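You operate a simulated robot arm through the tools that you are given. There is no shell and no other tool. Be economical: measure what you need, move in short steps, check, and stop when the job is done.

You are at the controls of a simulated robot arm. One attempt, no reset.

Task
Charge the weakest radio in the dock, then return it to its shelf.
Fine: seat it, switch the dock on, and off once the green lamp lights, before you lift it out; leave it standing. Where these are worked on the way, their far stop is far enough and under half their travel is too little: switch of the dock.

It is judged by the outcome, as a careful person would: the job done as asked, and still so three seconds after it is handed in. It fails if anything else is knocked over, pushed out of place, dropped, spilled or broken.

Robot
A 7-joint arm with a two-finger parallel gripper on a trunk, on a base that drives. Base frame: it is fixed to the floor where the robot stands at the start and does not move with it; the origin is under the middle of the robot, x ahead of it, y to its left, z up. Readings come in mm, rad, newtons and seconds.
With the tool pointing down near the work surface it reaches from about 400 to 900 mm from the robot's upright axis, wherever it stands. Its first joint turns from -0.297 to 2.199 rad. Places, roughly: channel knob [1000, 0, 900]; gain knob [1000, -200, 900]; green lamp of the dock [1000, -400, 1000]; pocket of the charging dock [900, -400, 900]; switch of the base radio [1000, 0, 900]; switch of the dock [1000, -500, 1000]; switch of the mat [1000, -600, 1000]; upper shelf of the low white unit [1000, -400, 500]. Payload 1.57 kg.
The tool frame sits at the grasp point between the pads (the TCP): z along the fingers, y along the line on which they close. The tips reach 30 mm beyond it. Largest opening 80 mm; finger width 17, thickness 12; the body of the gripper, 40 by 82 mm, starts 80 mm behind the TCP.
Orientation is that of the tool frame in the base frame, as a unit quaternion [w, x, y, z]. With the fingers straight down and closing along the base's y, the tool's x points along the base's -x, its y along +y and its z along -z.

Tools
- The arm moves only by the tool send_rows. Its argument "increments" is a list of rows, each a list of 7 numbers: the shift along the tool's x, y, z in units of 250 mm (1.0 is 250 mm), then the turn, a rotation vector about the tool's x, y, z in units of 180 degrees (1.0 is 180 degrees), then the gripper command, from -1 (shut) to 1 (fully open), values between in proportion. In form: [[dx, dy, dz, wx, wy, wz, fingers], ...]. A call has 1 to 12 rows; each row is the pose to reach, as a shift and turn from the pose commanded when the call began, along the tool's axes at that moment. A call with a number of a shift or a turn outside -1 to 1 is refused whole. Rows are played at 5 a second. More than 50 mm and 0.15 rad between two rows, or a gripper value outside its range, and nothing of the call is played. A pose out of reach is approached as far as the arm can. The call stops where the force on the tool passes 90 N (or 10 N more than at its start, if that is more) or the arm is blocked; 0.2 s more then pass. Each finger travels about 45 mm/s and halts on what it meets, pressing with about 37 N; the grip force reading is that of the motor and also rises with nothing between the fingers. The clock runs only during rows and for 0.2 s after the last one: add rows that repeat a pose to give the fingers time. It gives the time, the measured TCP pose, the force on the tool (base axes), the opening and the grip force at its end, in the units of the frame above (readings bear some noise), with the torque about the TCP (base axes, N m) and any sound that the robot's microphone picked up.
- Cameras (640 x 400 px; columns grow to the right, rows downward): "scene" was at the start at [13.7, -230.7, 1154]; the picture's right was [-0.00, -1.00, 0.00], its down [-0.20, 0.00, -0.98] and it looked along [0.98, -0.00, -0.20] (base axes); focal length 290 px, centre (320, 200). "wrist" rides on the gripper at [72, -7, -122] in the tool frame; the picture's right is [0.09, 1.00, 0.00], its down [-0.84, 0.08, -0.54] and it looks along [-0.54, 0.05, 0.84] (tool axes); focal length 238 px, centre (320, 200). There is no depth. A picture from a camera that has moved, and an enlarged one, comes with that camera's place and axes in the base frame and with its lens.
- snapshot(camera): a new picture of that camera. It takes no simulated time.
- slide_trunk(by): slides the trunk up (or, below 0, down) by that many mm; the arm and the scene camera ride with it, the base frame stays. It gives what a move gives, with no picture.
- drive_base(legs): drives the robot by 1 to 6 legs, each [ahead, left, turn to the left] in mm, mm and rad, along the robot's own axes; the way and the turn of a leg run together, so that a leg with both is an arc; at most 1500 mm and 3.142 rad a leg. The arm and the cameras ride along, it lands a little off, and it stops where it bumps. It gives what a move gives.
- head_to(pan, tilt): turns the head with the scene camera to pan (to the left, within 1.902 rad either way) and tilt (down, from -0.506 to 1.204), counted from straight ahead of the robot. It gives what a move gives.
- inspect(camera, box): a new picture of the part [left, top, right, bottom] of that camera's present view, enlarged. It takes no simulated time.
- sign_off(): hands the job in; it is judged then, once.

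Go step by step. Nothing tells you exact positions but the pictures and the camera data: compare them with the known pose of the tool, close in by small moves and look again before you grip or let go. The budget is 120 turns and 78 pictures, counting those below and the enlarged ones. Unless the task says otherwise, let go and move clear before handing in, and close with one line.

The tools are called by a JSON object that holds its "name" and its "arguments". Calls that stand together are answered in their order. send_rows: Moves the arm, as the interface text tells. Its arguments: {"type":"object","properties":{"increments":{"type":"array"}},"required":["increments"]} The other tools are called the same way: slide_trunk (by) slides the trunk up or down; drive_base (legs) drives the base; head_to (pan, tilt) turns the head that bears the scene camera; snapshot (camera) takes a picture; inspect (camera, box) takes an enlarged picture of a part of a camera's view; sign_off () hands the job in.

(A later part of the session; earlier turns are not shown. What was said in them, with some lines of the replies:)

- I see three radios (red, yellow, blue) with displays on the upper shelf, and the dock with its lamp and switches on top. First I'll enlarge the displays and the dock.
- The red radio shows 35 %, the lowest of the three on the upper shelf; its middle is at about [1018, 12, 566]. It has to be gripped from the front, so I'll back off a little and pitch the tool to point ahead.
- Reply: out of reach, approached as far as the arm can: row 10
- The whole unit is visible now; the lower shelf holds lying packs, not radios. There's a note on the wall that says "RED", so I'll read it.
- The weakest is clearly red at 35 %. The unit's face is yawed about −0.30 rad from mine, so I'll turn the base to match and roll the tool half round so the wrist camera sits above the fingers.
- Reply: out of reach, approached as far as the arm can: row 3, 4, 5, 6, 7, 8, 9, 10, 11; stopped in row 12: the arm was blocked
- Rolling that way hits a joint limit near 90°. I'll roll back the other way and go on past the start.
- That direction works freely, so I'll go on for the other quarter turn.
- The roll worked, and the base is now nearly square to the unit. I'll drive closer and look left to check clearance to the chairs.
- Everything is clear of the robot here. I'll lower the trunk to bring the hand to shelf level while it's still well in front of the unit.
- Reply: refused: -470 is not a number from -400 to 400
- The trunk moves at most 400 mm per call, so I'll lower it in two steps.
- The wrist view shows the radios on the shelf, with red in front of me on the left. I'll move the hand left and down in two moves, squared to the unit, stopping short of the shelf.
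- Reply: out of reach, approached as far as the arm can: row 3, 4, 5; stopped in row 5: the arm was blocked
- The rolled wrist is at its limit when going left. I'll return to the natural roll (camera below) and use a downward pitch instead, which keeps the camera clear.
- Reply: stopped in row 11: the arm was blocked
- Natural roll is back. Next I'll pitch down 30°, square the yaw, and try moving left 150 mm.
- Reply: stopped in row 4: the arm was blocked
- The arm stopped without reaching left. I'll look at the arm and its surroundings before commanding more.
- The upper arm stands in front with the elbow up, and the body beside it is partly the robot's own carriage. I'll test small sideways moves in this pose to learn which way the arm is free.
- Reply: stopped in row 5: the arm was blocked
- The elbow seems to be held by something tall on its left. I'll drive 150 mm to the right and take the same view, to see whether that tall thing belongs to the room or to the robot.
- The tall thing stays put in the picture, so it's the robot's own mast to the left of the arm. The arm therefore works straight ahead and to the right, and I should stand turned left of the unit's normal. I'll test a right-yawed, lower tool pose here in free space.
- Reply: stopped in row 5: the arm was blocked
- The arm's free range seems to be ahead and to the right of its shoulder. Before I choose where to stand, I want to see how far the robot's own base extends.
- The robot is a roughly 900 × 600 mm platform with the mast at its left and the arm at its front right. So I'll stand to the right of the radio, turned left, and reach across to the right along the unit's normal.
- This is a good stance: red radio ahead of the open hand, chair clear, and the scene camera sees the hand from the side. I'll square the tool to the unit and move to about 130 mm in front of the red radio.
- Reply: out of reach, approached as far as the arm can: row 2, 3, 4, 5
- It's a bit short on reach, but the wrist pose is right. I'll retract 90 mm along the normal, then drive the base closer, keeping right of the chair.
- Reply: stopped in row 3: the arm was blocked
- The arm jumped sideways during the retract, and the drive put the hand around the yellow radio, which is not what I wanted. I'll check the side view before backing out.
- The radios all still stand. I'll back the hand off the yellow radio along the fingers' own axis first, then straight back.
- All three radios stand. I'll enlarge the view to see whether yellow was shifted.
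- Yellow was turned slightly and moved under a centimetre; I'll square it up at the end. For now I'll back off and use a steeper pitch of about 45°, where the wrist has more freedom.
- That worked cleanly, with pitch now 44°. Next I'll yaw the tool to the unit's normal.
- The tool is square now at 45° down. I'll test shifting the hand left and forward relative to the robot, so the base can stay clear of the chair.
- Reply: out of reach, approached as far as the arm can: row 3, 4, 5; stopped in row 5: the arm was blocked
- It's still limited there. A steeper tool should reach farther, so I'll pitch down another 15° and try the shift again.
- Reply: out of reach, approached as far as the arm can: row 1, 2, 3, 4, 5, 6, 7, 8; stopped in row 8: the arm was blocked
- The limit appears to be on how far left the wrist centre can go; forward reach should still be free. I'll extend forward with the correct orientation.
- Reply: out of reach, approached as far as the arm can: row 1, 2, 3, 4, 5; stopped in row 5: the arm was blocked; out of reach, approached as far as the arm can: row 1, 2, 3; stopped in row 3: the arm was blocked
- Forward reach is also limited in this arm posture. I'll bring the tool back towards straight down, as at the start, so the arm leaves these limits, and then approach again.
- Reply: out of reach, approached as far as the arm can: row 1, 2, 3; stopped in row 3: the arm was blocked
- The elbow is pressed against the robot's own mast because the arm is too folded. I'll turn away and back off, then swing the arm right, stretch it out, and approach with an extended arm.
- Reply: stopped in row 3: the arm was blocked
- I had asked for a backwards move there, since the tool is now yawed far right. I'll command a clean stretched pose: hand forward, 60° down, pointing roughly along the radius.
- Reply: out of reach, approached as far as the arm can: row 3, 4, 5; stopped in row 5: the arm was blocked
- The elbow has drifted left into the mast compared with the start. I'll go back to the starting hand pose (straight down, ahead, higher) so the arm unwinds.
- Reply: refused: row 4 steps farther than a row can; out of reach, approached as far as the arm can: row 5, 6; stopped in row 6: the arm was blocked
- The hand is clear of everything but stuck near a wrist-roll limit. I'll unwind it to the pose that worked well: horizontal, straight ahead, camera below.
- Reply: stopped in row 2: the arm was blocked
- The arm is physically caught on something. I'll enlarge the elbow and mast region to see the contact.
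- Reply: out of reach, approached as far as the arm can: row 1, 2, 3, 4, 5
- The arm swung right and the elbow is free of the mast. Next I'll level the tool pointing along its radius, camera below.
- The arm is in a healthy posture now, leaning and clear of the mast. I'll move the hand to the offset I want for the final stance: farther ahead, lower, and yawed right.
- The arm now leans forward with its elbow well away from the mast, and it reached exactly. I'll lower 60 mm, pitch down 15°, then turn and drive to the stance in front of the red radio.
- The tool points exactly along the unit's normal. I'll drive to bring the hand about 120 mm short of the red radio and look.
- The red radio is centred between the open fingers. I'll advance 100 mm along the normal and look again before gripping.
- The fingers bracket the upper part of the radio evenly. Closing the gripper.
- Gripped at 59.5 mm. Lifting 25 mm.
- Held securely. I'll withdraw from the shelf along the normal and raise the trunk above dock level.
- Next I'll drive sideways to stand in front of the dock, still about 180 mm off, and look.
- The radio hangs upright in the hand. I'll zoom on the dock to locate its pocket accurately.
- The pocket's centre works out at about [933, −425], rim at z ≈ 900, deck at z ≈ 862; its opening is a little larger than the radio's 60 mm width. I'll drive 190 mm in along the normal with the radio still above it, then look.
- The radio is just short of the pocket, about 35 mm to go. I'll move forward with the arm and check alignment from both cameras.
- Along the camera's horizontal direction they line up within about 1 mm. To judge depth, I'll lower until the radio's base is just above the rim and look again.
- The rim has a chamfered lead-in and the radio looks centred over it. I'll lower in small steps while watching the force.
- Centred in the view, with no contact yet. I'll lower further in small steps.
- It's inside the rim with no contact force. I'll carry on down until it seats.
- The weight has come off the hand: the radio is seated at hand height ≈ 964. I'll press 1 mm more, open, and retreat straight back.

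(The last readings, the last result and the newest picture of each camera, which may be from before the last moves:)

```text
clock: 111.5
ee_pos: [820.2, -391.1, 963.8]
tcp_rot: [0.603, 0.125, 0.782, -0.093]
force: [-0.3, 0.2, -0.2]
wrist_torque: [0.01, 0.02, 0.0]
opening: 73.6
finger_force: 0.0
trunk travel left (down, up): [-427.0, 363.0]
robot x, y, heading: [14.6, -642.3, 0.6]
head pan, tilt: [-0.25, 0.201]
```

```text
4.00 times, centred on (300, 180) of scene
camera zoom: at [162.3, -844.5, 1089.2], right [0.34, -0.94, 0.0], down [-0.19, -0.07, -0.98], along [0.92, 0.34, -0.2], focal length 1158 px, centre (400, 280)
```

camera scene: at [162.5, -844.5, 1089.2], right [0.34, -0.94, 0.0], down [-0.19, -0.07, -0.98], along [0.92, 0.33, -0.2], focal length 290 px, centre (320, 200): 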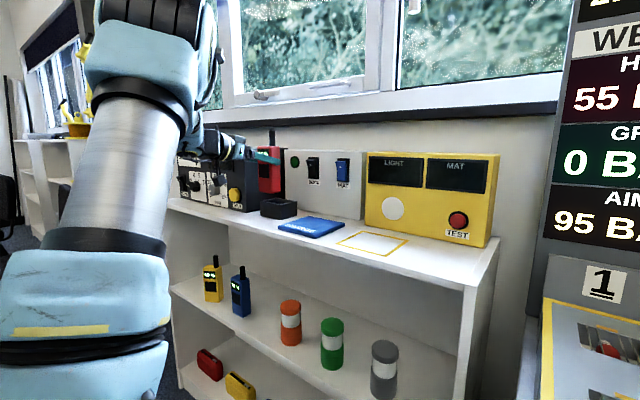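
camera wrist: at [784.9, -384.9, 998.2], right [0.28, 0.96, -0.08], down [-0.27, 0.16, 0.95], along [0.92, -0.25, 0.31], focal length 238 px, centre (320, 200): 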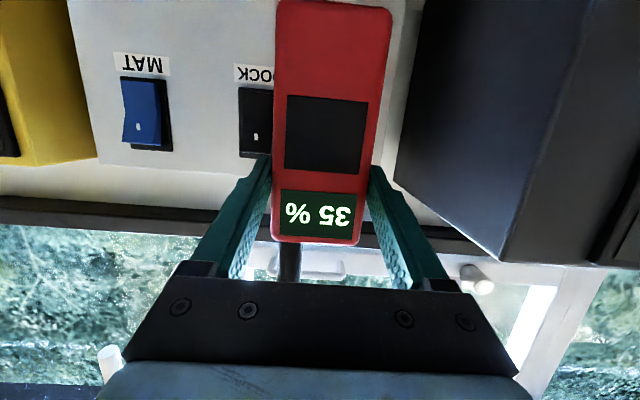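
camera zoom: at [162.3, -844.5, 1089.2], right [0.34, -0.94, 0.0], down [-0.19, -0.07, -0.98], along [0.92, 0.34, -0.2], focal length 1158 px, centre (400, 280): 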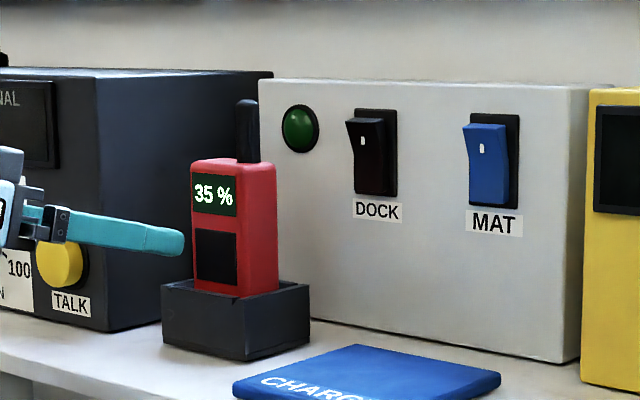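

The radio stands seated in the dock. The DOCK rocker (upper end out, so off) is centred at about [1013, −512, 1004]. I'll close the fingers, swing the hand right and yaw it left to pass the radio, and line up with the rocker's upper half.

{"name": "send_rows", "arguments": {"increments": [[-0.073, -0.085, 0.009, -0.0269, 0, -0.0071, -1], [-0.146, -0.169, 0.018, -0.0538, 0, -0.0142, -1], [-0.219, -0.254, 0.027, -0.0807, 0, -0.0212, -1], [-0.292, -0.338, 0.036, -0.1076, 0.0006, -0.0283, -1], [-0.292, -0.338, 0.036, -0.1076, 0.0006, -0.0283, -1], [-0.292, -0.338, 0.036, -0.1076, 0.0006, -0.0283, -1]]}}

```text
clock: 112.9
ee_pos: [822.5, -479.1, 1031.7]
tcp_rot: [0.609, -0.013, 0.793, 0.013]
force: [-0.7, -0.2, 0.0]
wrist_torque: [0.0, 0.01, 0.0]
opening: 0.1
finger_force: 21.3
trunk travel left (down, up): [-427.0, 363.0]
robot x, y, heading: [13.0, -643.6, 0.595]
head pan, tilt: [-0.25, 0.201]
```

{"name": "send_rows", "arguments": {"increments": [[-0.039, -0.031, 0.146, 0, 0, 0, -1], [-0.078, -0.062, 0.292, 0, 0, 0, -1], [-0.117, -0.092, 0.438, 0, 0, 0, -1], [-0.117, -0.092, 0.438, 0, 0, 0, -1]]}}

{"name": "inspect", "arguments": {"camera": "scene", "box": [260, 130, 370, 220]}}

{"name": "snapshot", "arguments": {"camera": "wrist"}}

```text
clock: 113.9
ee_pos: [935.4, -497.9, 1030.7]
tcp_rot: [0.61, -0.012, 0.793, 0.013]
force: [-0.6, 0.5, 0.5]
wrist_torque: [0.02, -0.02, -0.03]
opening: 0.0
finger_force: 21.8
trunk travel left (down, up): [-427.0, 363.0]
robot x, y, heading: [11.4, -643.1, 0.6]
head pan, tilt: [-0.25, 0.201]
```

```text
4.44 times, centred on (315, 175) of scene
camera zoom: at [162.3, -844.5, 1089.2], right [0.34, -0.94, 0.0], down [-0.19, -0.07, -0.98], along [0.92, 0.34, -0.2], focal length 1287 px, centre (342, 311)
```

zoom: 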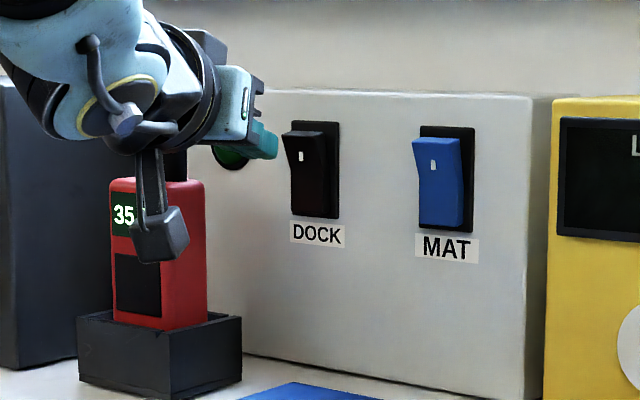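

```text
17 pictures are left
camera wrist: at [798.5, -508.0, 992.8], right [-0.06, 0.99, -0.08], down [-0.31, 0.06, 0.95], along [0.95, 0.08, 0.31], focal length 238 px, centre (320, 200)
```

wrist: 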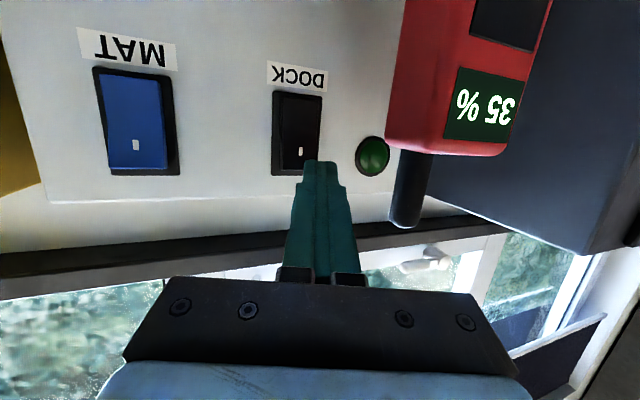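

The closed tip is in line with the upper half of the DOCK rocker, about 45 mm away. I'll approach it now.

{"name": "send_rows", "arguments": {"increments": [[-0.016, -0.028, 0.058, 0, 0, 0, -1], [-0.031, -0.056, 0.116, 0, 0, 0, -1], [-0.031, -0.056, 0.116, 0, 0, 0, -1]]}}

{"name": "send_rows", "arguments": {"increments": [[-0.005, -0.0065, 0.0184, 0, 0, 0, -1], [-0.005, -0.0065, 0.0184, 0, 0, 0, -1]]}}

{"name": "send_rows", "arguments": {"increments": [[-0.005, -0.0065, 0.0184, 0, 0, 0, -1], [-0.005, -0.0065, 0.0184, 0, 0, 0, -1]]}}

```text
clock: 114.7
ee_pos: [966.0, -512.3, 1031.0]
tcp_rot: [0.609, -0.013, 0.793, 0.014]
force: [-0.7, 0.1, -0.1]
wrist_torque: [0.0, -0.01, 0.01]
opening: 0.0
finger_force: 21.5
trunk travel left (down, up): [-427.0, 363.0]
robot x, y, heading: [11.2, -639.8, 0.602]
head pan, tilt: [-0.25, 0.201]
```

```text
clock: 115.3
ee_pos: [966.9, -511.4, 1031.5]
tcp_rot: [0.609, -0.014, 0.793, 0.015]
force: [-58.4, -4.7, -6.8]
wrist_torque: [0.08, 0.27, -0.69]
opening: 0.0
finger_force: 21.8
trunk travel left (down, up): [-427.0, 363.0]
robot x, y, heading: [9.6, -638.9, 0.6]
head pan, tilt: [-0.25, 0.201]
```

```text
clock: 115.7
ee_pos: [968.0, -511.4, 1031.7]
tcp_rot: [0.608, -0.014, 0.794, 0.016]
force: [-53.4, -5.3, 4.0]
wrist_torque: [-0.08, -0.06, -0.64]
opening: 0.0
finger_force: 21.2
trunk travel left (down, up): [-427.0, 363.0]
robot x, y, heading: [11.5, -638.9, 0.603]
head pan, tilt: [-0.25, 0.201]
stopped in row 1: the force on the tool passed its limit at 99 N (the readings are from after the stop); the commanded pose is now the measured one
```

There was hard contact of about 58–99 N without travel. I'll back off a few millimetres and look.

{"name": "send_rows", "arguments": {"increments": [[0.016, 0.02, -0.058, 0, 0, 0, -1], [0.016, 0.02, -0.058, 0, 0, 0, -1]]}}

{"name": "inspect", "arguments": {"camera": "scene", "box": [290, 140, 350, 200]}}

{"name": "inspect", "arguments": {"camera": "wrist", "box": [230, 60, 430, 200]}}

```text
clock: 116.3
ee_pos: [956.7, -506.5, 1026.8]
tcp_rot: [0.607, -0.013, 0.794, 0.015]
force: [0.4, 0.0, 0.8]
wrist_torque: [0.02, 0.03, -0.04]
opening: 0.0
finger_force: 20.9
trunk travel left (down, up): [-427.0, 363.0]
robot x, y, heading: [9.3, -640.8, 0.597]
head pan, tilt: [-0.25, 0.201]
```

```text
6.67 times, centred on (320, 170) of scene
camera zoom: at [162.0, -844.5, 1089.2], right [0.34, -0.94, 0.0], down [-0.19, -0.07, -0.98], along [0.92, 0.34, -0.2], focal length 1931 px, centre (320, 400)
```

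zoom: 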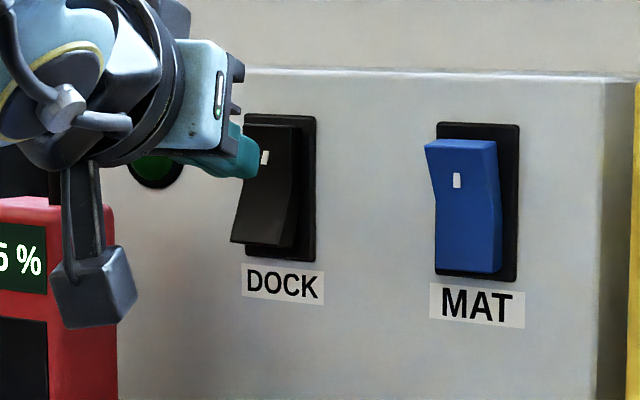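

```text
2.86 times, centred on (330, 130) of wrist
camera zoom: at [818.4, -517.3, 989.8], right [-0.06, 0.99, -0.08], down [-0.31, 0.06, 0.95], along [0.95, 0.09, 0.3], focal length 681 px, centre (291, 400)
```

zoom: 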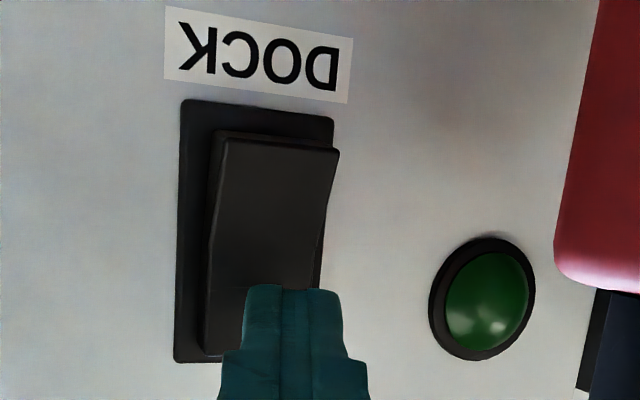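

The rocker has flipped: its upper end is now in and the lower end out, so the dock is on. I'll back off, drop to the lower end's height, and wait for the lamp.

{"name": "send_rows", "arguments": {"increments": [[0.088, 0.02, -0.034, 0, 0, 0, -1], [0.176, 0.04, -0.068, 0, 0, 0, -1], [0.176, 0.04, -0.068, 0, 0, 0, -1], [0.176, 0.04, -0.068, 0, 0, 0, -1], [0.176, 0.04, -0.068, 0, 0, 0, -1], [0.176, 0.04, -0.068, 0, 0, 0, -1], [0.176, 0.04, -0.068, 0, 0, 0, -1], [0.176, 0.04, -0.068, 0, 0, 0, -1], [0.176, 0.04, -0.068, 0, 0, 0, -1], [0.176, 0.04, -0.068, 0, 0, 0, -1]]}}

{"name": "snapshot", "arguments": {"camera": "wrist"}}

```text
clock: 118.5
ee_pos: [928.3, -497.5, 989.0]
tcp_rot: [0.607, -0.014, 0.794, 0.015]
force: [0.6, -0.9, -0.4]
wrist_torque: [0.0, -0.01, -0.03]
opening: 0.0
finger_force: 21.7
trunk travel left (down, up): [-427.0, 363.0]
robot x, y, heading: [11.1, -642.0, 0.596]
head pan, tilt: [-0.25, 0.201]
```

```text
14 pictures are left
camera wrist: at [791.2, -508.2, 951.9], right [-0.06, 0.99, -0.08], down [-0.31, 0.06, 0.95], along [0.95, 0.09, 0.3], focal length 238 px, centre (320, 200)
```

wrist: 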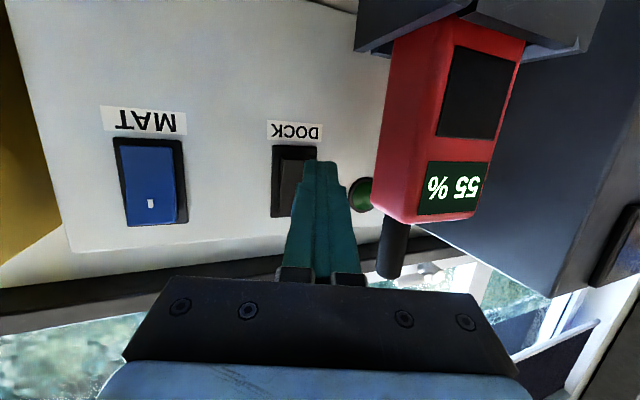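

It's charging: 55 % already. I'll wait a few more seconds.

{"name": "send_rows", "arguments": {"increments": [[0, 0, 0, 0, 0, 0, -1], [0, 0, 0, 0, 0, 0, -1], [0, 0, 0, 0, 0, 0, -1], [0, 0, 0, 0, 0, 0, -1], [0, 0, 0, 0, 0, 0, -1], [0, 0, 0, 0, 0, 0, -1], [0, 0, 0, 0, 0, 0, -1], [0, 0, 0, 0, 0, 0, -1], [0, 0, 0, 0, 0, 0, -1], [0, 0, 0, 0, 0, 0, -1], [0, 0, 0, 0, 0, 0, -1], [0, 0, 0, 0, 0, 0, -1]]}}

{"name": "send_rows", "arguments": {"increments": [[0, 0, 0, 0, 0, 0, -1], [0, 0, 0, 0, 0, 0, -1], [0, 0, 0, 0, 0, 0, -1], [0, 0, 0, 0, 0, 0, -1], [0, 0, 0, 0, 0, 0, -1], [0, 0, 0, 0, 0, 0, -1], [0, 0, 0, 0, 0, 0, -1], [0, 0, 0, 0, 0, 0, -1], [0, 0, 0, 0, 0, 0, -1], [0, 0, 0, 0, 0, 0, -1], [0, 0, 0, 0, 0, 0, -1], [0, 0, 0, 0, 0, 0, -1]]}}

{"name": "send_rows", "arguments": {"increments": [[0, 0, 0, 0, 0, 0, -1], [0, 0, 0, 0, 0, 0, -1], [0, 0, 0, 0, 0, 0, -1], [0, 0, 0, 0, 0, 0, -1], [0, 0, 0, 0, 0, 0, -1], [0, 0, 0, 0, 0, 0, -1], [0, 0, 0, 0, 0, 0, -1], [0, 0, 0, 0, 0, 0, -1]]}}

{"name": "inspect", "arguments": {"camera": "wrist", "box": [250, 80, 530, 270]}}

```text
clock: 121.1
ee_pos: [928.6, -495.7, 990.0]
tcp_rot: [0.608, -0.014, 0.794, 0.015]
force: [0.8, 0.5, -0.1]
wrist_torque: [0.0, -0.02, -0.02]
opening: 0.2
finger_force: 20.7
trunk travel left (down, up): [-427.0, 363.0]
robot x, y, heading: [7.0, -643.2, 0.6]
head pan, tilt: [-0.25, 0.201]
```

```text
clock: 123.7
ee_pos: [927.3, -497.3, 990.0]
tcp_rot: [0.607, -0.014, 0.794, 0.015]
force: [0.3, 0.2, -0.9]
wrist_torque: [-0.02, 0.04, 0.02]
opening: 0.2
finger_force: 21.4
trunk travel left (down, up): [-427.0, 363.0]
robot x, y, heading: [9.1, -641.4, 0.599]
head pan, tilt: [-0.25, 0.201]
```

```text
clock: 125.5
ee_pos: [927.7, -496.7, 988.0]
tcp_rot: [0.607, -0.014, 0.795, 0.015]
force: [0.2, 0.4, -0.4]
wrist_torque: [0.03, 0.02, 0.01]
opening: 0.0
finger_force: 21.2
trunk travel left (down, up): [-427.0, 363.0]
robot x, y, heading: [9.8, -642.3, 0.603]
head pan, tilt: [-0.25, 0.201]
```

```text
2.11 times, centred on (390, 175) of wrist
camera zoom: at [791.2, -508.2, 951.9], right [-0.06, 0.99, -0.08], down [-0.31, 0.06, 0.95], along [0.95, 0.09, 0.3], focal length 502 px, centre (173, 253)
```

zoom: 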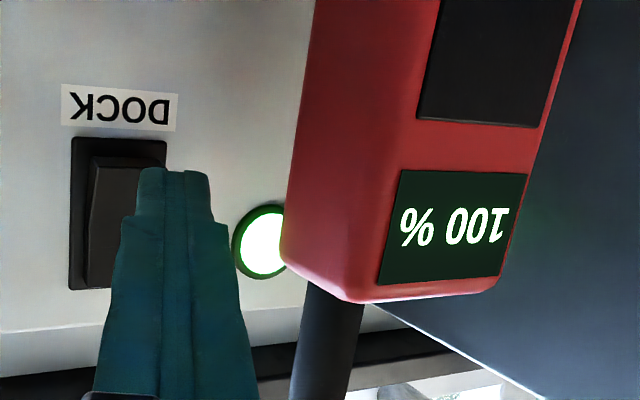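

The display shows 100 % and the green lamp is lit. I'll press the lower end of the rocker to switch the dock off.

{"name": "send_rows", "arguments": {"increments": [[-0.0165, -0.028, 0.06, 0, 0, 0, -1], [-0.033, -0.056, 0.119, 0, 0, 0, -1], [-0.033, -0.056, 0.119, 0, 0, 0, -1]]}}

{"name": "send_rows", "arguments": {"increments": [[-0.005, -0.0065, 0.0184, 0, 0, 0, -1], [-0.005, -0.0065, 0.0184, 0, 0, 0, -1]]}}

{"name": "send_rows", "arguments": {"increments": [[-0.005, -0.0065, 0.0184, 0, 0, 0, -1], [-0.005, -0.0065, 0.0184, 0, 0, 0, -1]]}}

```text
clock: 126.3
ee_pos: [961.3, -510.0, 990.5]
tcp_rot: [0.606, -0.014, 0.795, 0.015]
force: [-1.9, 0.4, -0.3]
wrist_torque: [0.01, 0.05, -0.01]
opening: 0.0
finger_force: 21.1
trunk travel left (down, up): [-427.0, 363.0]
robot x, y, heading: [12.7, -645.9, 0.6]
head pan, tilt: [-0.25, 0.201]
```

```text
clock: 126.9
ee_pos: [966.1, -512.0, 991.2]
tcp_rot: [0.607, -0.014, 0.794, 0.016]
force: [0.1, 0.2, 0.1]
wrist_torque: [0.0, 0.03, -0.01]
opening: 0.0
finger_force: 20.9
trunk travel left (down, up): [-427.0, 363.0]
robot x, y, heading: [6.2, -637.1, 0.597]
head pan, tilt: [-0.25, 0.201]
```

```text
clock: 127.5
ee_pos: [967.3, -513.0, 990.2]
tcp_rot: [0.606, -0.014, 0.795, 0.015]
force: [-46.9, -2.1, -2.1]
wrist_torque: [-0.02, 0.07, -0.52]
opening: 0.0
finger_force: 21.2
trunk travel left (down, up): [-427.0, 363.0]
robot x, y, heading: [8.8, -638.2, 0.596]
head pan, tilt: [-0.25, 0.201]
```

It gave way and then met its stop, so it probably flipped. I'll back off and check.

{"name": "send_rows", "arguments": {"increments": [[0.025, 0.035, -0.09, 0, 0, 0, -1], [0.05, 0.07, -0.19, 0, 0, 0, -1], [0.05, 0.07, -0.19, 0, 0, 0, -1]]}}

{"name": "inspect", "arguments": {"camera": "wrist", "box": [250, 80, 530, 270]}}

{"name": "inspect", "arguments": {"camera": "scene", "box": [260, 130, 370, 220]}}

```text
clock: 128.3
ee_pos: [920.9, -499.4, 990.1]
tcp_rot: [0.607, -0.014, 0.794, 0.015]
force: [-0.5, 0.1, 0.2]
wrist_torque: [-0.01, 0.01, 0.02]
opening: 0.2
finger_force: 21.4
trunk travel left (down, up): [-427.0, 363.0]
robot x, y, heading: [10.0, -641.7, 0.596]
head pan, tilt: [-0.25, 0.201]
```

```text
2.11 times, centred on (390, 175) of wrist
camera zoom: at [783.9, -511.3, 952.7], right [-0.06, 0.99, -0.08], down [-0.31, 0.06, 0.95], along [0.95, 0.09, 0.3], focal length 502 px, centre (173, 253)
```

zoom: 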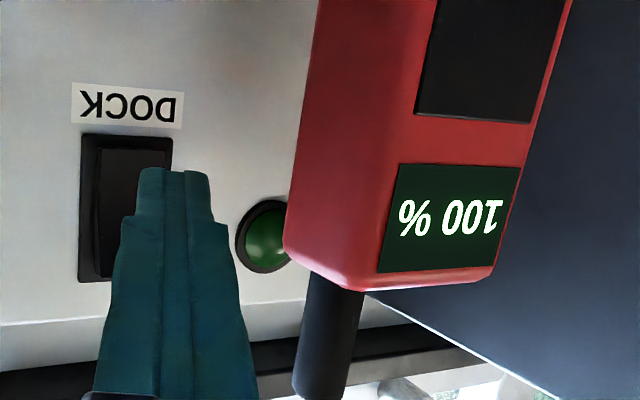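

```text
4.44 times, centred on (315, 175) of scene
camera zoom: at [161.9, -844.5, 1089.2], right [0.34, -0.94, 0.0], down [-0.19, -0.07, -0.98], along [0.92, 0.34, -0.2], focal length 1287 px, centre (342, 311)
```

zoom: 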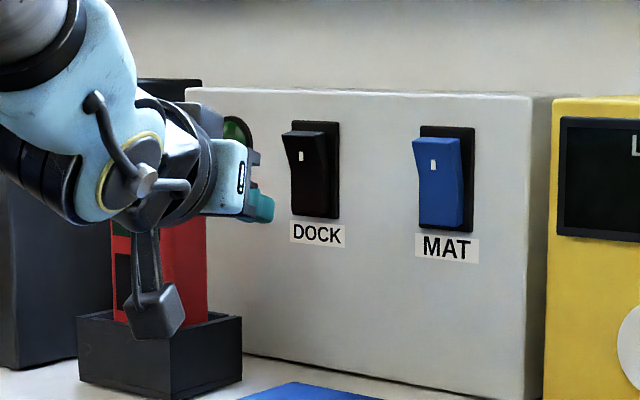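

The dock is off, the lamp is out, and the radio shows 100 %. I'll retrace the way back to in front of the radio, open and square.

{"name": "send_rows", "arguments": {"increments": [[-0.019, 0.031, -0.141, 0, 0, 0, -1], [-0.039, 0.063, -0.282, 0, 0, 0, -1], [-0.058, 0.094, -0.423, 0, 0, 0, -1], [-0.058, 0.094, -0.423, 0, 0, 0, -1]]}}

{"name": "send_rows", "arguments": {"increments": [[0.066, 0.088, 0.019, 0.0269, -0.0001, 0.0073, 0.85], [0.131, 0.175, 0.038, 0.0538, -0.0003, 0.0147, 0.85], [0.197, 0.263, 0.057, 0.0806, -0.0005, 0.022, 0.85], [0.263, 0.351, 0.076, 0.1075, -0.0006, 0.0293, 0.85], [0.263, 0.351, 0.076, 0.1075, -0.0006, 0.0293, 0.85], [0.263, 0.351, 0.076, 0.1075, -0.0006, 0.0293, 0.85]]}}

{"name": "snapshot", "arguments": {"camera": "wrist"}}

```text
clock: 129.3
ee_pos: [818.8, -477.3, 1030.9]
tcp_rot: [0.608, -0.014, 0.794, 0.015]
force: [-0.6, -0.8, -0.7]
wrist_torque: [0.01, 0.01, 0.0]
opening: 0.0
finger_force: 20.4
trunk travel left (down, up): [-427.0, 363.0]
robot x, y, heading: [9.2, -637.5, 0.6]
head pan, tilt: [-0.25, 0.201]
```

```text
clock: 130.7
ee_pos: [817.5, -389.8, 966.0]
tcp_rot: [0.6, 0.125, 0.785, -0.091]
force: [0.5, 0.0, 0.9]
wrist_torque: [0.01, -0.02, -0.01]
opening: 74.2
finger_force: 0.0
trunk travel left (down, up): [-427.0, 363.0]
robot x, y, heading: [8.7, -641.6, 0.602]
head pan, tilt: [-0.25, 0.201]
```

```text
10 pictures are left
camera wrist: at [684.6, -353.5, 928.6], right [0.28, 0.96, -0.08], down [-0.27, 0.16, 0.95], along [0.92, -0.25, 0.3], focal length 238 px, centre (320, 200)
```

wrist: 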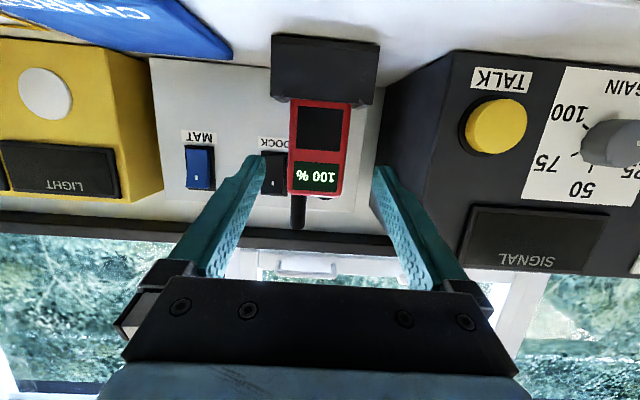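

Aligned again. I'll go forward to the same grip point, then close.

{"name": "send_rows", "arguments": {"increments": [[-0.025, 0, 0.1, 0, 0, 0, 0.85], [-0.049, 0, 0.201, 0, 0, 0, 0.85], [-0.074, -0.001, 0.302, 0, 0, 0, 0.85], [-0.098, -0.001, 0.402, 0, 0, 0, 0.85], [-0.098, -0.001, 0.402, 0, 0, 0, 0.85]]}}

{"name": "send_rows", "arguments": {"increments": [[0, 0, 0, 0, 0, 0, -1], [0, 0, 0, 0, 0, 0, -1], [0, 0, 0, 0, 0, 0, -1], [0, 0, 0, 0, 0, 0, -1]]}}

```text
clock: 131.9
ee_pos: [915.3, -422.8, 963.0]
tcp_rot: [0.6, 0.125, 0.785, -0.09]
force: [0.4, 0.3, 0.0]
wrist_torque: [0.0, 0.04, 0.01]
opening: 73.9
finger_force: 0.2
trunk travel left (down, up): [-427.0, 363.0]
robot x, y, heading: [13.5, -642.0, 0.6]
head pan, tilt: [-0.25, 0.201]
```

```text
clock: 132.9
ee_pos: [915.7, -424.8, 962.5]
tcp_rot: [0.601, 0.125, 0.784, -0.091]
force: [1.2, 1.1, 0.6]
wrist_torque: [-0.07, -0.07, 0.06]
opening: 59.5
finger_force: 37.0
trunk travel left (down, up): [-427.0, 363.0]
robot x, y, heading: [11.9, -641.3, 0.6]
head pan, tilt: [-0.25, 0.201]
```

Gripped. I'll lift it straight out with the trunk and back away along the normal.

{"name": "slide_trunk", "arguments": {"by": 112}}

{"name": "drive_base", "arguments": {"legs": [[-134, 173, 0]]}}

{"name": "snapshot", "arguments": {"camera": "scene"}}

```text
clock: 134.3
ee_pos: [915.4, -423.9, 1074.2]
tcp_rot: [0.6, 0.125, 0.785, -0.091]
force: [0.4, 0.3, -2.6]
wrist_torque: [0.01, 0.05, 0.0]
opening: 59.5
finger_force: 37.0
trunk travel left (down, up): [-539.0, 251.0]
robot x, y, heading: [9.3, -641.7, 0.604]
head pan, tilt: [-0.25, 0.201]
```

```text
clock: 136.0
ee_pos: [709.4, -348.6, 1074.6]
tcp_rot: [0.6, 0.124, 0.785, -0.09]
force: [-0.4, 0.7, -2.3]
wrist_torque: [0.01, 0.04, 0.0]
opening: 59.3
finger_force: 37.4
trunk travel left (down, up): [-539.0, 251.0]
robot x, y, heading: [-193.6, -566.0, 0.603]
head pan, tilt: [-0.25, 0.201]
```

```text
9 pictures are left
camera scene: at [-43.9, -770.9, 1201.2], right [0.34, -0.94, 0.0], down [-0.19, -0.07, -0.98], along [0.92, 0.34, -0.2], focal length 290 px, centre (320, 200)
```

scene: 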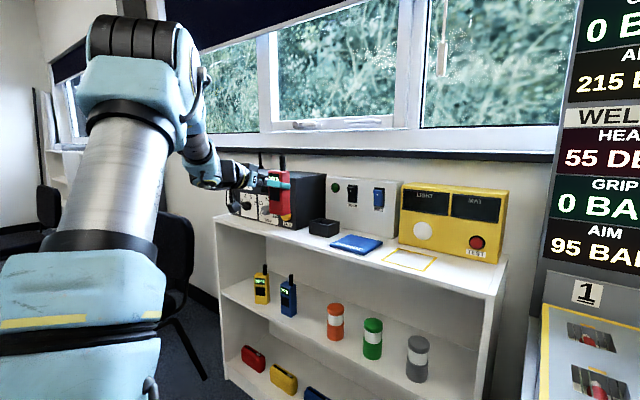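

The radio is out and the dock unmoved. I'll drive back in front of the red radio's place and lower to just above shelf height.

{"name": "drive_base", "arguments": {"legs": [[308, 311, 0]]}}

{"name": "slide_trunk", "arguments": {"by": -400}}

{"name": "slide_trunk", "arguments": {"by": -54}}

{"name": "head_to", "arguments": {"pan": -0.499, "tilt": 0.1}}

```text
clock: 138.7
ee_pos: [780.9, 100.4, 1073.6]
tcp_rot: [0.601, 0.12, 0.786, -0.087]
force: [-0.3, 0.4, -2.5]
wrist_torque: [0.0, 0.04, 0.01]
opening: 59.4
finger_force: 37.0
trunk travel left (down, up): [-539.0, 251.0]
robot x, y, heading: [-122.6, -128.6, 0.614]
head pan, tilt: [-0.25, 0.201]
```

```text
clock: 142.5
ee_pos: [780.6, 100.7, 674.1]
tcp_rot: [0.6, 0.119, 0.786, -0.086]
force: [-0.1, -0.2, -1.6]
wrist_torque: [0.02, 0.06, -0.02]
opening: 59.4
finger_force: 37.0
trunk travel left (down, up): [-139.0, 651.0]
robot x, y, heading: [-122.4, -129.1, 0.611]
head pan, tilt: [-0.25, 0.201]
```

```text
clock: 143.5
ee_pos: [780.7, 101.1, 621.1]
tcp_rot: [0.599, 0.12, 0.787, -0.087]
force: [0.4, 0.2, -3.1]
wrist_torque: [0.03, 0.06, -0.03]
opening: 59.4
finger_force: 37.4
trunk travel left (down, up): [-85.0, 705.0]
robot x, y, heading: [-120.1, -126.9, 0.609]
head pan, tilt: [-0.25, 0.201]
```

```text
clock: 144.3
ee_pos: [779.2, 101.4, 620.3]
tcp_rot: [0.6, 0.12, 0.786, -0.087]
force: [-0.2, 0.2, -3.1]
wrist_torque: [0.03, 0.08, 0.0]
opening: 59.6
finger_force: 37.2
trunk travel left (down, up): [-85.0, 705.0]
robot x, y, heading: [-117.8, -130.2, 0.614]
head pan, tilt: [-0.499, 0.099]
```

{"name": "drive_base", "arguments": {"legs": [[60, -107, 0]]}}

{"name": "snapshot", "arguments": {"camera": "scene"}}

```text
clock: 145.5
ee_pos: [890.2, 45.8, 621.1]
tcp_rot: [0.601, 0.12, 0.786, -0.087]
force: [0.0, 0.2, -3.0]
wrist_torque: [0.01, 0.05, -0.03]
opening: 59.6
finger_force: 36.9
trunk travel left (down, up): [-85.0, 705.0]
robot x, y, heading: [-12.5, -184.5, 0.612]
head pan, tilt: [-0.499, 0.099]
```

```text
8 pictures are left
camera scene: at [147.4, -407.2, 756.6], right [0.11, -0.99, 0.0], down [-0.1, -0.01, -0.99], along [0.99, 0.11, -0.1], focal length 290 px, centre (320, 200)
```

scene: 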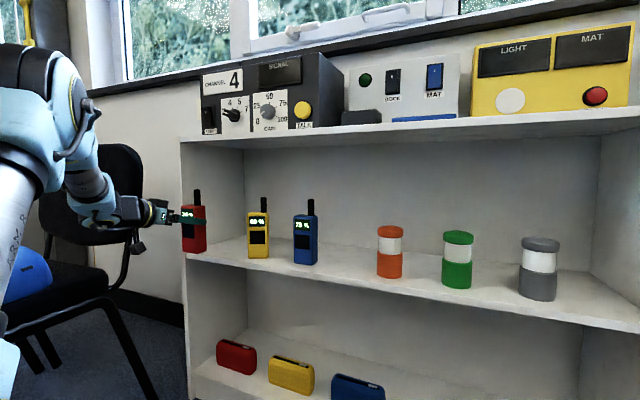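

In line and about 110 mm short. I'll drive the radio in to its original spot at +25 mm height, then check.

{"name": "drive_base", "arguments": {"legs": [[68, -86, 0]]}}

{"name": "inspect", "arguments": {"camera": "scene", "box": [110, 160, 310, 280]}}

```text
clock: 146.7
ee_pos: [997.0, 16.2, 620.3]
tcp_rot: [0.6, 0.12, 0.786, -0.087]
force: [0.4, 1.5, -2.4]
wrist_torque: [0.03, 0.06, 0.0]
opening: 59.7
finger_force: 36.6
trunk travel left (down, up): [-85.0, 705.0]
robot x, y, heading: [94.4, -216.1, 0.62]
head pan, tilt: [-0.499, 0.099]
```

```text
3.20 times, centred on (210, 220) of scene
camera zoom: at [253.9, -438.2, 756.6], right [0.11, -0.99, 0.0], down [-0.1, -0.01, -0.99], along [0.99, 0.11, -0.1], focal length 927 px, centre (672, 136)
```

zoom: 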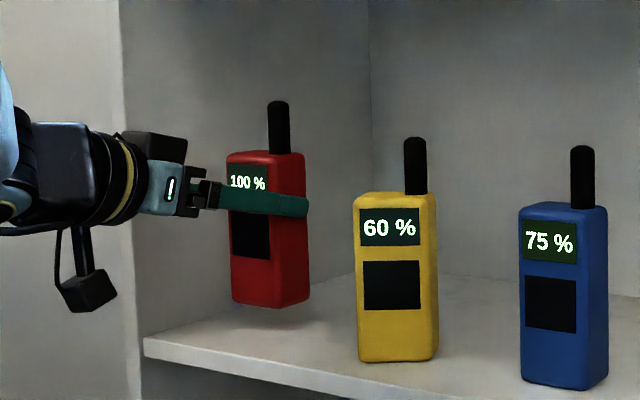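

It's over its spot, with the display at 100 %. Lowering gently.

{"name": "slide_trunk", "arguments": {"by": -20}}

{"name": "send_rows", "arguments": {"increments": [[0.008, 0, 0.002, 0, 0, 0, -1], [0.008, 0, 0.002, 0, 0, 0, -1]]}}

{"name": "send_rows", "arguments": {"increments": [[0.008, 0, 0.002, 0, 0, 0, -1], [0.008, 0, 0.002, 0, 0, 0, -1]]}}

```text
clock: 147.4
ee_pos: [997.2, 17.1, 600.9]
tcp_rot: [0.6, 0.118, 0.786, -0.085]
force: [0.4, 0.6, -1.9]
wrist_torque: [0.0, 0.05, 0.01]
opening: 59.3
finger_force: 37.5
trunk travel left (down, up): [-65.0, 725.0]
robot x, y, heading: [90.9, -218.4, 0.616]
head pan, tilt: [-0.499, 0.099]
```

```text
clock: 148.0
ee_pos: [997.0, 17.7, 598.2]
tcp_rot: [0.601, 0.118, 0.786, -0.086]
force: [-0.3, -0.2, -2.4]
wrist_torque: [0.02, 0.05, 0.0]
opening: 59.5
finger_force: 37.3
trunk travel left (down, up): [-65.0, 725.0]
robot x, y, heading: [91.3, -216.1, 0.612]
head pan, tilt: [-0.499, 0.099]
```

```text
clock: 148.6
ee_pos: [996.4, 16.6, 596.4]
tcp_rot: [0.601, 0.119, 0.785, -0.086]
force: [-0.4, 0.8, -2.7]
wrist_torque: [0.02, 0.04, 0.0]
opening: 59.5
finger_force: 37.2
trunk travel left (down, up): [-65.0, 725.0]
robot x, y, heading: [93.6, -210.5, 0.609]
head pan, tilt: [-0.499, 0.099]
```

{"name": "send_rows", "arguments": {"increments": [[0.006, 0, 0.0015, 0, 0, 0, -1], [0.006, 0, 0.0015, 0, 0, 0, -1]]}}

{"name": "send_rows", "arguments": {"increments": [[0.004, 0, 0.001, 0, 0, 0, -1], [0.004, 0, 0.001, 0, 0, 0, -1]]}}

```text
clock: 149.2
ee_pos: [996.5, 18.1, 595.0]
tcp_rot: [0.6, 0.119, 0.786, -0.086]
force: [-1.5, 0.9, -1.2]
wrist_torque: [0.01, 0.04, 0.01]
opening: 59.8
finger_force: 37.0
trunk travel left (down, up): [-65.0, 725.0]
robot x, y, heading: [95.3, -214.3, 0.613]
head pan, tilt: [-0.499, 0.099]
```

```text
clock: 149.8
ee_pos: [997.0, 16.7, 595.8]
tcp_rot: [0.601, 0.118, 0.785, -0.086]
force: [-0.3, -0.2, 1.8]
wrist_torque: [-0.21, 0.17, -0.06]
opening: 59.4
finger_force: 36.5
trunk travel left (down, up): [-65.0, 725.0]
robot x, y, heading: [98.0, -213.0, 0.611]
head pan, tilt: [-0.499, 0.099]
```

The shelf has taken the weight. I'll release and retreat straight back.

{"name": "send_rows", "arguments": {"increments": [[0, 0, 0, 0, 0, 0, 0.8], [0, 0, 0, 0, 0, 0, 0.8], [0, 0, 0, 0, 0, 0, 0.8]]}}

{"name": "send_rows", "arguments": {"increments": [[0.026, 0, -0.097, 0, 0, 0, 0.8], [0.053, 0, -0.194, 0, 0, 0, 0.8], [0.079, 0, -0.29, 0, 0, 0, 0.8], [0.106, 0, -0.387, 0, 0, 0, 0.8], [0.127, 0, -0.464, 0, 0, 0, 0.8], [0.127, 0, -0.464, 0, 0, 0, 0.8]]}}

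{"name": "inspect", "arguments": {"camera": "scene", "box": [110, 160, 310, 280]}}

```text
clock: 150.6
ee_pos: [995.0, 16.3, 593.8]
tcp_rot: [0.6, 0.118, 0.786, -0.085]
force: [-0.7, 0.3, 0.1]
wrist_torque: [-0.01, 0.01, -0.02]
opening: 72.0
finger_force: 0.1
trunk travel left (down, up): [-65.0, 725.0]
robot x, y, heading: [96.7, -213.8, 0.611]
head pan, tilt: [-0.499, 0.099]
```

```text
clock: 152.0
ee_pos: [878.6, 51.0, 595.8]
tcp_rot: [0.601, 0.118, 0.786, -0.086]
force: [0.3, -0.1, 0.3]
wrist_torque: [0.02, 0.0, 0.03]
opening: 72.2
finger_force: 0.1
trunk travel left (down, up): [-65.0, 725.0]
robot x, y, heading: [94.7, -216.6, 0.61]
head pan, tilt: [-0.499, 0.099]
```

```text
3.20 times, centred on (210, 220) of scene
camera zoom: at [253.8, -438.2, 736.6], right [0.11, -0.99, 0.0], down [-0.1, -0.01, -1.0], along [0.99, 0.11, -0.1], focal length 927 px, centre (672, 136)
```

zoom: 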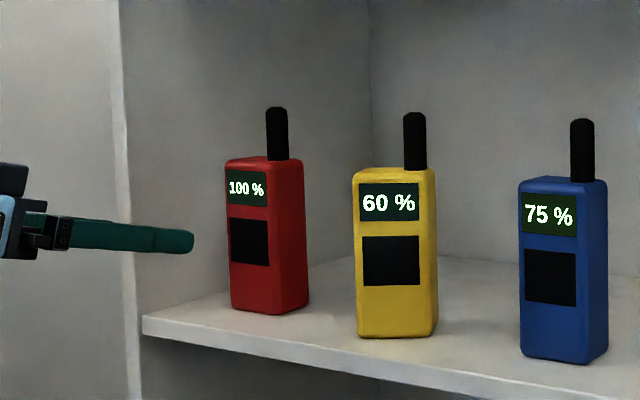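

Red stands back in its place at 100 %. Yellow is still turned by the accidental nudge, so I'll straighten it: line the open hand up with yellow's present heading, well in front of it, and look.

{"name": "send_rows", "arguments": {"increments": [[-0.003, -0.161, 0.009, -0.0246, 0, -0.0067, 1], [-0.007, -0.322, 0.017, -0.0492, 0, -0.0134, 1], [-0.01, -0.483, 0.026, -0.0738, 0.001, -0.0201, 1], [-0.014, -0.644, 0.034, -0.0984, 0.001, -0.0268, 1], [-0.017, -0.805, 0.043, -0.123, 0.001, -0.0335, 1], [-0.017, -0.805, 0.043, -0.123, 0.001, -0.0335, 1]]}}

{"name": "snapshot", "arguments": {"camera": "wrist"}}

```text
clock: 153.4
ee_pos: [831.9, -146.9, 593.0]
tcp_rot: [0.605, -0.04, 0.794, 0.036]
force: [-0.4, -0.3, 0.2]
wrist_torque: [0.0, -0.02, 0.01]
opening: 80.2
finger_force: 0.0
trunk travel left (down, up): [-65.0, 725.0]
robot x, y, heading: [92.2, -215.9, 0.612]
head pan, tilt: [-0.499, 0.099]
```

```text
5 pictures are left
camera wrist: at [695.6, -166.0, 556.7], right [-0.13, 0.99, -0.08], down [-0.31, 0.04, 0.95], along [0.94, 0.15, 0.3], focal length 238 px, centre (320, 200)
```

wrist: 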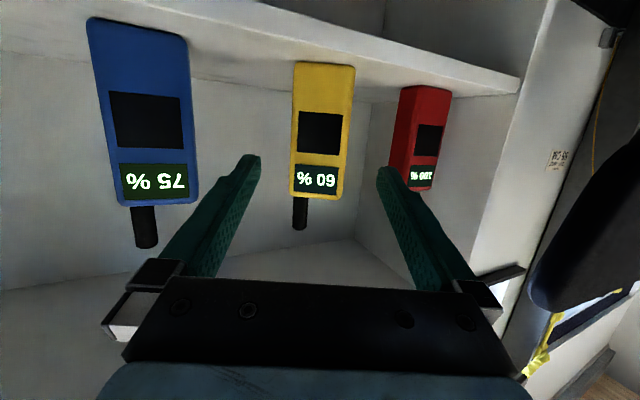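

The tool now faces yellow squarely and is centred within a few millimetres. I'll advance around it and close gently.

{"name": "send_rows", "arguments": {"increments": [[-0.029, 0.012, 0.105, 0, 0, 0, 1], [-0.057, 0.013, 0.21, 0, 0, 0, 1], [-0.086, 0.013, 0.315, 0, 0, 0, 1], [-0.115, 0.013, 0.42, 0, 0, 0, 1], [-0.115, 0.013, 0.42, 0, 0, 0, 1]]}}

{"name": "send_rows", "arguments": {"increments": [[0, 0, 0, 0, 0, 0, -1], [0, 0, 0, 0, 0, 0, -1], [0, 0, 0, 0, 0, 0, -1], [0, 0, 0, 0, 0, 0, -1]]}}

```text
clock: 154.6
ee_pos: [942.0, -129.6, 593.1]
tcp_rot: [0.606, -0.039, 0.794, 0.034]
force: [-1.0, 0.1, -0.3]
wrist_torque: [0.03, -0.03, -0.01]
opening: 79.7
finger_force: 0.0
trunk travel left (down, up): [-65.0, 725.0]
robot x, y, heading: [95.2, -215.9, 0.614]
head pan, tilt: [-0.499, 0.099]
```

```text
clock: 155.6
ee_pos: [941.8, -127.2, 593.5]
tcp_rot: [0.606, -0.039, 0.794, 0.035]
force: [1.2, -1.1, 0.3]
wrist_torque: [-0.14, -0.05, 0.04]
opening: 59.6
finger_force: 36.9
trunk travel left (down, up): [-65.0, 725.0]
robot x, y, heading: [97.1, -215.0, 0.616]
head pan, tilt: [-0.499, 0.099]
```

Yellow is gripped. I'll lift it 6 mm, turn it back by about 0.41 rad, and centre it on the line between red and blue.

{"name": "send_rows", "arguments": {"increments": [[-0.023, 0, -0.006, 0, 0, 0, -1], [-0.025, -0.005, 0, 0.0315, -0.0003, 0.0086, -1], [-0.027, -0.01, 0.007, 0.0629, -0.0006, 0.0173, -1], [-0.029, -0.014, 0.013, 0.0944, -0.0009, 0.0259, -1], [-0.03, -0.019, 0.019, 0.1258, -0.0012, 0.0345, -1], [-0.03, -0.019, 0.019, 0.1258, -0.0012, 0.0345, -1]]}}

{"name": "inspect", "arguments": {"camera": "scene", "box": [110, 160, 310, 280]}}

```text
clock: 157.0
ee_pos: [949.6, -133.7, 598.3]
tcp_rot: [0.6, 0.123, 0.785, -0.089]
force: [-0.4, 0.4, -2.6]
wrist_torque: [0.03, 0.05, 0.01]
opening: 59.6
finger_force: 36.5
trunk travel left (down, up): [-65.0, 725.0]
robot x, y, heading: [95.5, -214.3, 0.614]
head pan, tilt: [-0.499, 0.099]
```

```text
3.20 times, centred on (210, 220) of scene
camera zoom: at [253.8, -438.2, 736.6], right [0.11, -0.99, 0.0], down [-0.1, -0.01, -0.99], along [0.99, 0.11, -0.1], focal length 927 px, centre (672, 136)
```

zoom: 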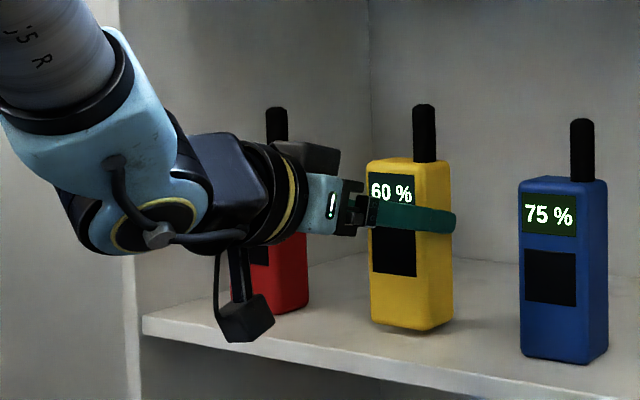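

Yellow is parallel to blue and evenly spaced again. I'll set it down, release and retreat.

{"name": "send_rows", "arguments": {"increments": [[0.008, 0, 0.002, 0, 0, 0, -1], [0.016, 0, 0.004, 0, 0, 0, -1], [0.016, 0, 0.004, 0, 0, 0, -1]]}}

{"name": "send_rows", "arguments": {"increments": [[0.006, 0, 0.0015, 0, 0, 0, -1], [0.006, 0, 0.0015, 0, 0, 0, -1]]}}

```text
clock: 157.8
ee_pos: [948.6, -132.9, 594.9]
tcp_rot: [0.6, 0.123, 0.785, -0.089]
force: [0.0, 0.0, -2.5]
wrist_torque: [-0.01, 0.1, 0.0]
opening: 59.5
finger_force: 36.9
trunk travel left (down, up): [-65.0, 725.0]
robot x, y, heading: [93.9, -212.6, 0.615]
head pan, tilt: [-0.499, 0.099]
```

```text
clock: 158.4
ee_pos: [948.7, -133.6, 593.6]
tcp_rot: [0.6, 0.122, 0.786, -0.088]
force: [0.4, -0.3, -1.6]
wrist_torque: [0.02, 0.06, 0.0]
opening: 59.4
finger_force: 37.4
trunk travel left (down, up): [-65.0, 725.0]
robot x, y, heading: [90.3, -212.5, 0.61]
head pan, tilt: [-0.499, 0.099]
```

{"name": "send_rows", "arguments": {"increments": [[0.004, 0, 0.001, 0, 0, 0, -1], [0.004, 0, 0.001, 0, 0, 0, -1]]}}

```text
clock: 159.0
ee_pos: [948.9, -132.9, 593.7]
tcp_rot: [0.6, 0.123, 0.785, -0.089]
force: [-0.4, -0.4, -2.3]
wrist_torque: [0.04, 0.05, -0.01]
opening: 59.4
finger_force: 36.4
trunk travel left (down, up): [-65.0, 725.0]
robot x, y, heading: [94.6, -213.5, 0.614]
head pan, tilt: [-0.499, 0.099]
```

{"name": "send_rows", "arguments": {"increments": [[0.005, 0, 0.0013, 0, 0, 0, -1], [0.005, 0, 0.0013, 0, 0, 0, -1]]}}

```text
clock: 159.6
ee_pos: [949.2, -133.6, 592.4]
tcp_rot: [0.602, 0.122, 0.784, -0.088]
force: [-0.8, 1.1, 4.0]
wrist_torque: [-0.09, 0.13, 0.0]
opening: 59.3
finger_force: 36.8
trunk travel left (down, up): [-65.0, 725.0]
robot x, y, heading: [95.5, -212.7, 0.617]
head pan, tilt: [-0.499, 0.099]
```

It's standing on the shelf. I'll release, retreat, and check everything.

{"name": "send_rows", "arguments": {"increments": [[0, 0, 0, 0, 0, 0, 0.8], [0, 0, 0, 0, 0, 0, 0.8], [0, 0, 0, 0, 0, 0, 0.8]]}}

{"name": "send_rows", "arguments": {"increments": [[0.026, 0, -0.097, 0, 0, 0, 0.8], [0.053, 0, -0.194, 0, 0, 0, 0.8], [0.079, 0, -0.29, 0, 0, 0, 0.8], [0.106, 0, -0.387, 0, 0, 0, 0.8], [0.127, 0, -0.464, 0, 0, 0, 0.8], [0.127, 0, -0.464, 0, 0, 0, 0.8]]}}

{"name": "drive_base", "arguments": {"legs": [[-110, 130, 0]]}}

{"name": "snapshot", "arguments": {"camera": "scene"}}

```text
clock: 160.4
ee_pos: [948.7, -133.4, 591.8]
tcp_rot: [0.601, 0.122, 0.785, -0.088]
force: [-0.7, 0.3, 1.0]
wrist_torque: [-0.01, 0.04, -0.03]
opening: 72.1
finger_force: 0.1
trunk travel left (down, up): [-65.0, 725.0]
robot x, y, heading: [94.7, -213.0, 0.616]
head pan, tilt: [-0.499, 0.099]
```

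```text
clock: 161.8
ee_pos: [832.3, -97.6, 593.1]
tcp_rot: [0.601, 0.123, 0.785, -0.089]
force: [0.4, 0.0, 0.1]
wrist_torque: [0.02, -0.03, -0.01]
opening: 71.9
finger_force: 0.1
trunk travel left (down, up): [-65.0, 725.0]
robot x, y, heading: [96.4, -217.1, 0.614]
head pan, tilt: [-0.499, 0.099]
```

```text
clock: 163.2
ee_pos: [666.0, -55.0, 591.0]
tcp_rot: [0.601, 0.122, 0.785, -0.088]
force: [1.1, -0.8, 0.3]
wrist_torque: [0.02, -0.01, 0.02]
opening: 71.9
finger_force: 0.0
trunk travel left (down, up): [-65.0, 725.0]
robot x, y, heading: [-71.1, -172.6, 0.62]
head pan, tilt: [-0.499, 0.099]
```

```text
3 pictures are left
camera scene: at [87.5, -396.5, 736.6], right [0.12, -0.99, 0.0], down [-0.1, -0.01, -1.0], along [0.99, 0.12, -0.1], focal length 290 px, centre (320, 200)
```

scene: 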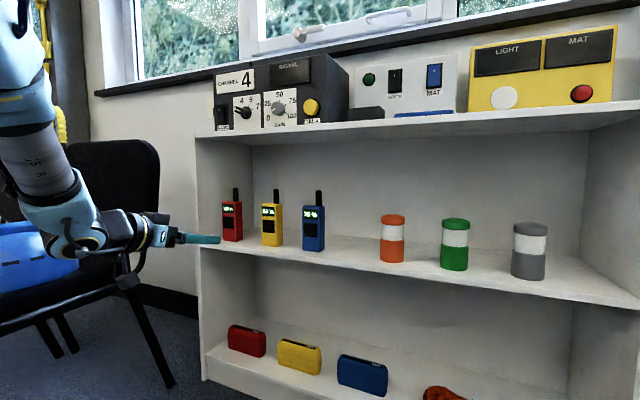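

All three radios stand in a row on their shelf, the dock is off and empty, and the hand is clear. Handing in.

{"name": "sign_off", "arguments": {}}

```text
The job is handed in.
```

The red radio, the weakest at 35 %, was charged to 100 % in the dock and is standing back on its shelf; I switched the dock off after the green lamp lit and before lifting the radio out. On the way I nudged the yellow radio, moving it about 8 mm and turning it slightly, so I set it straight again, judging its place by eye from the pictures.
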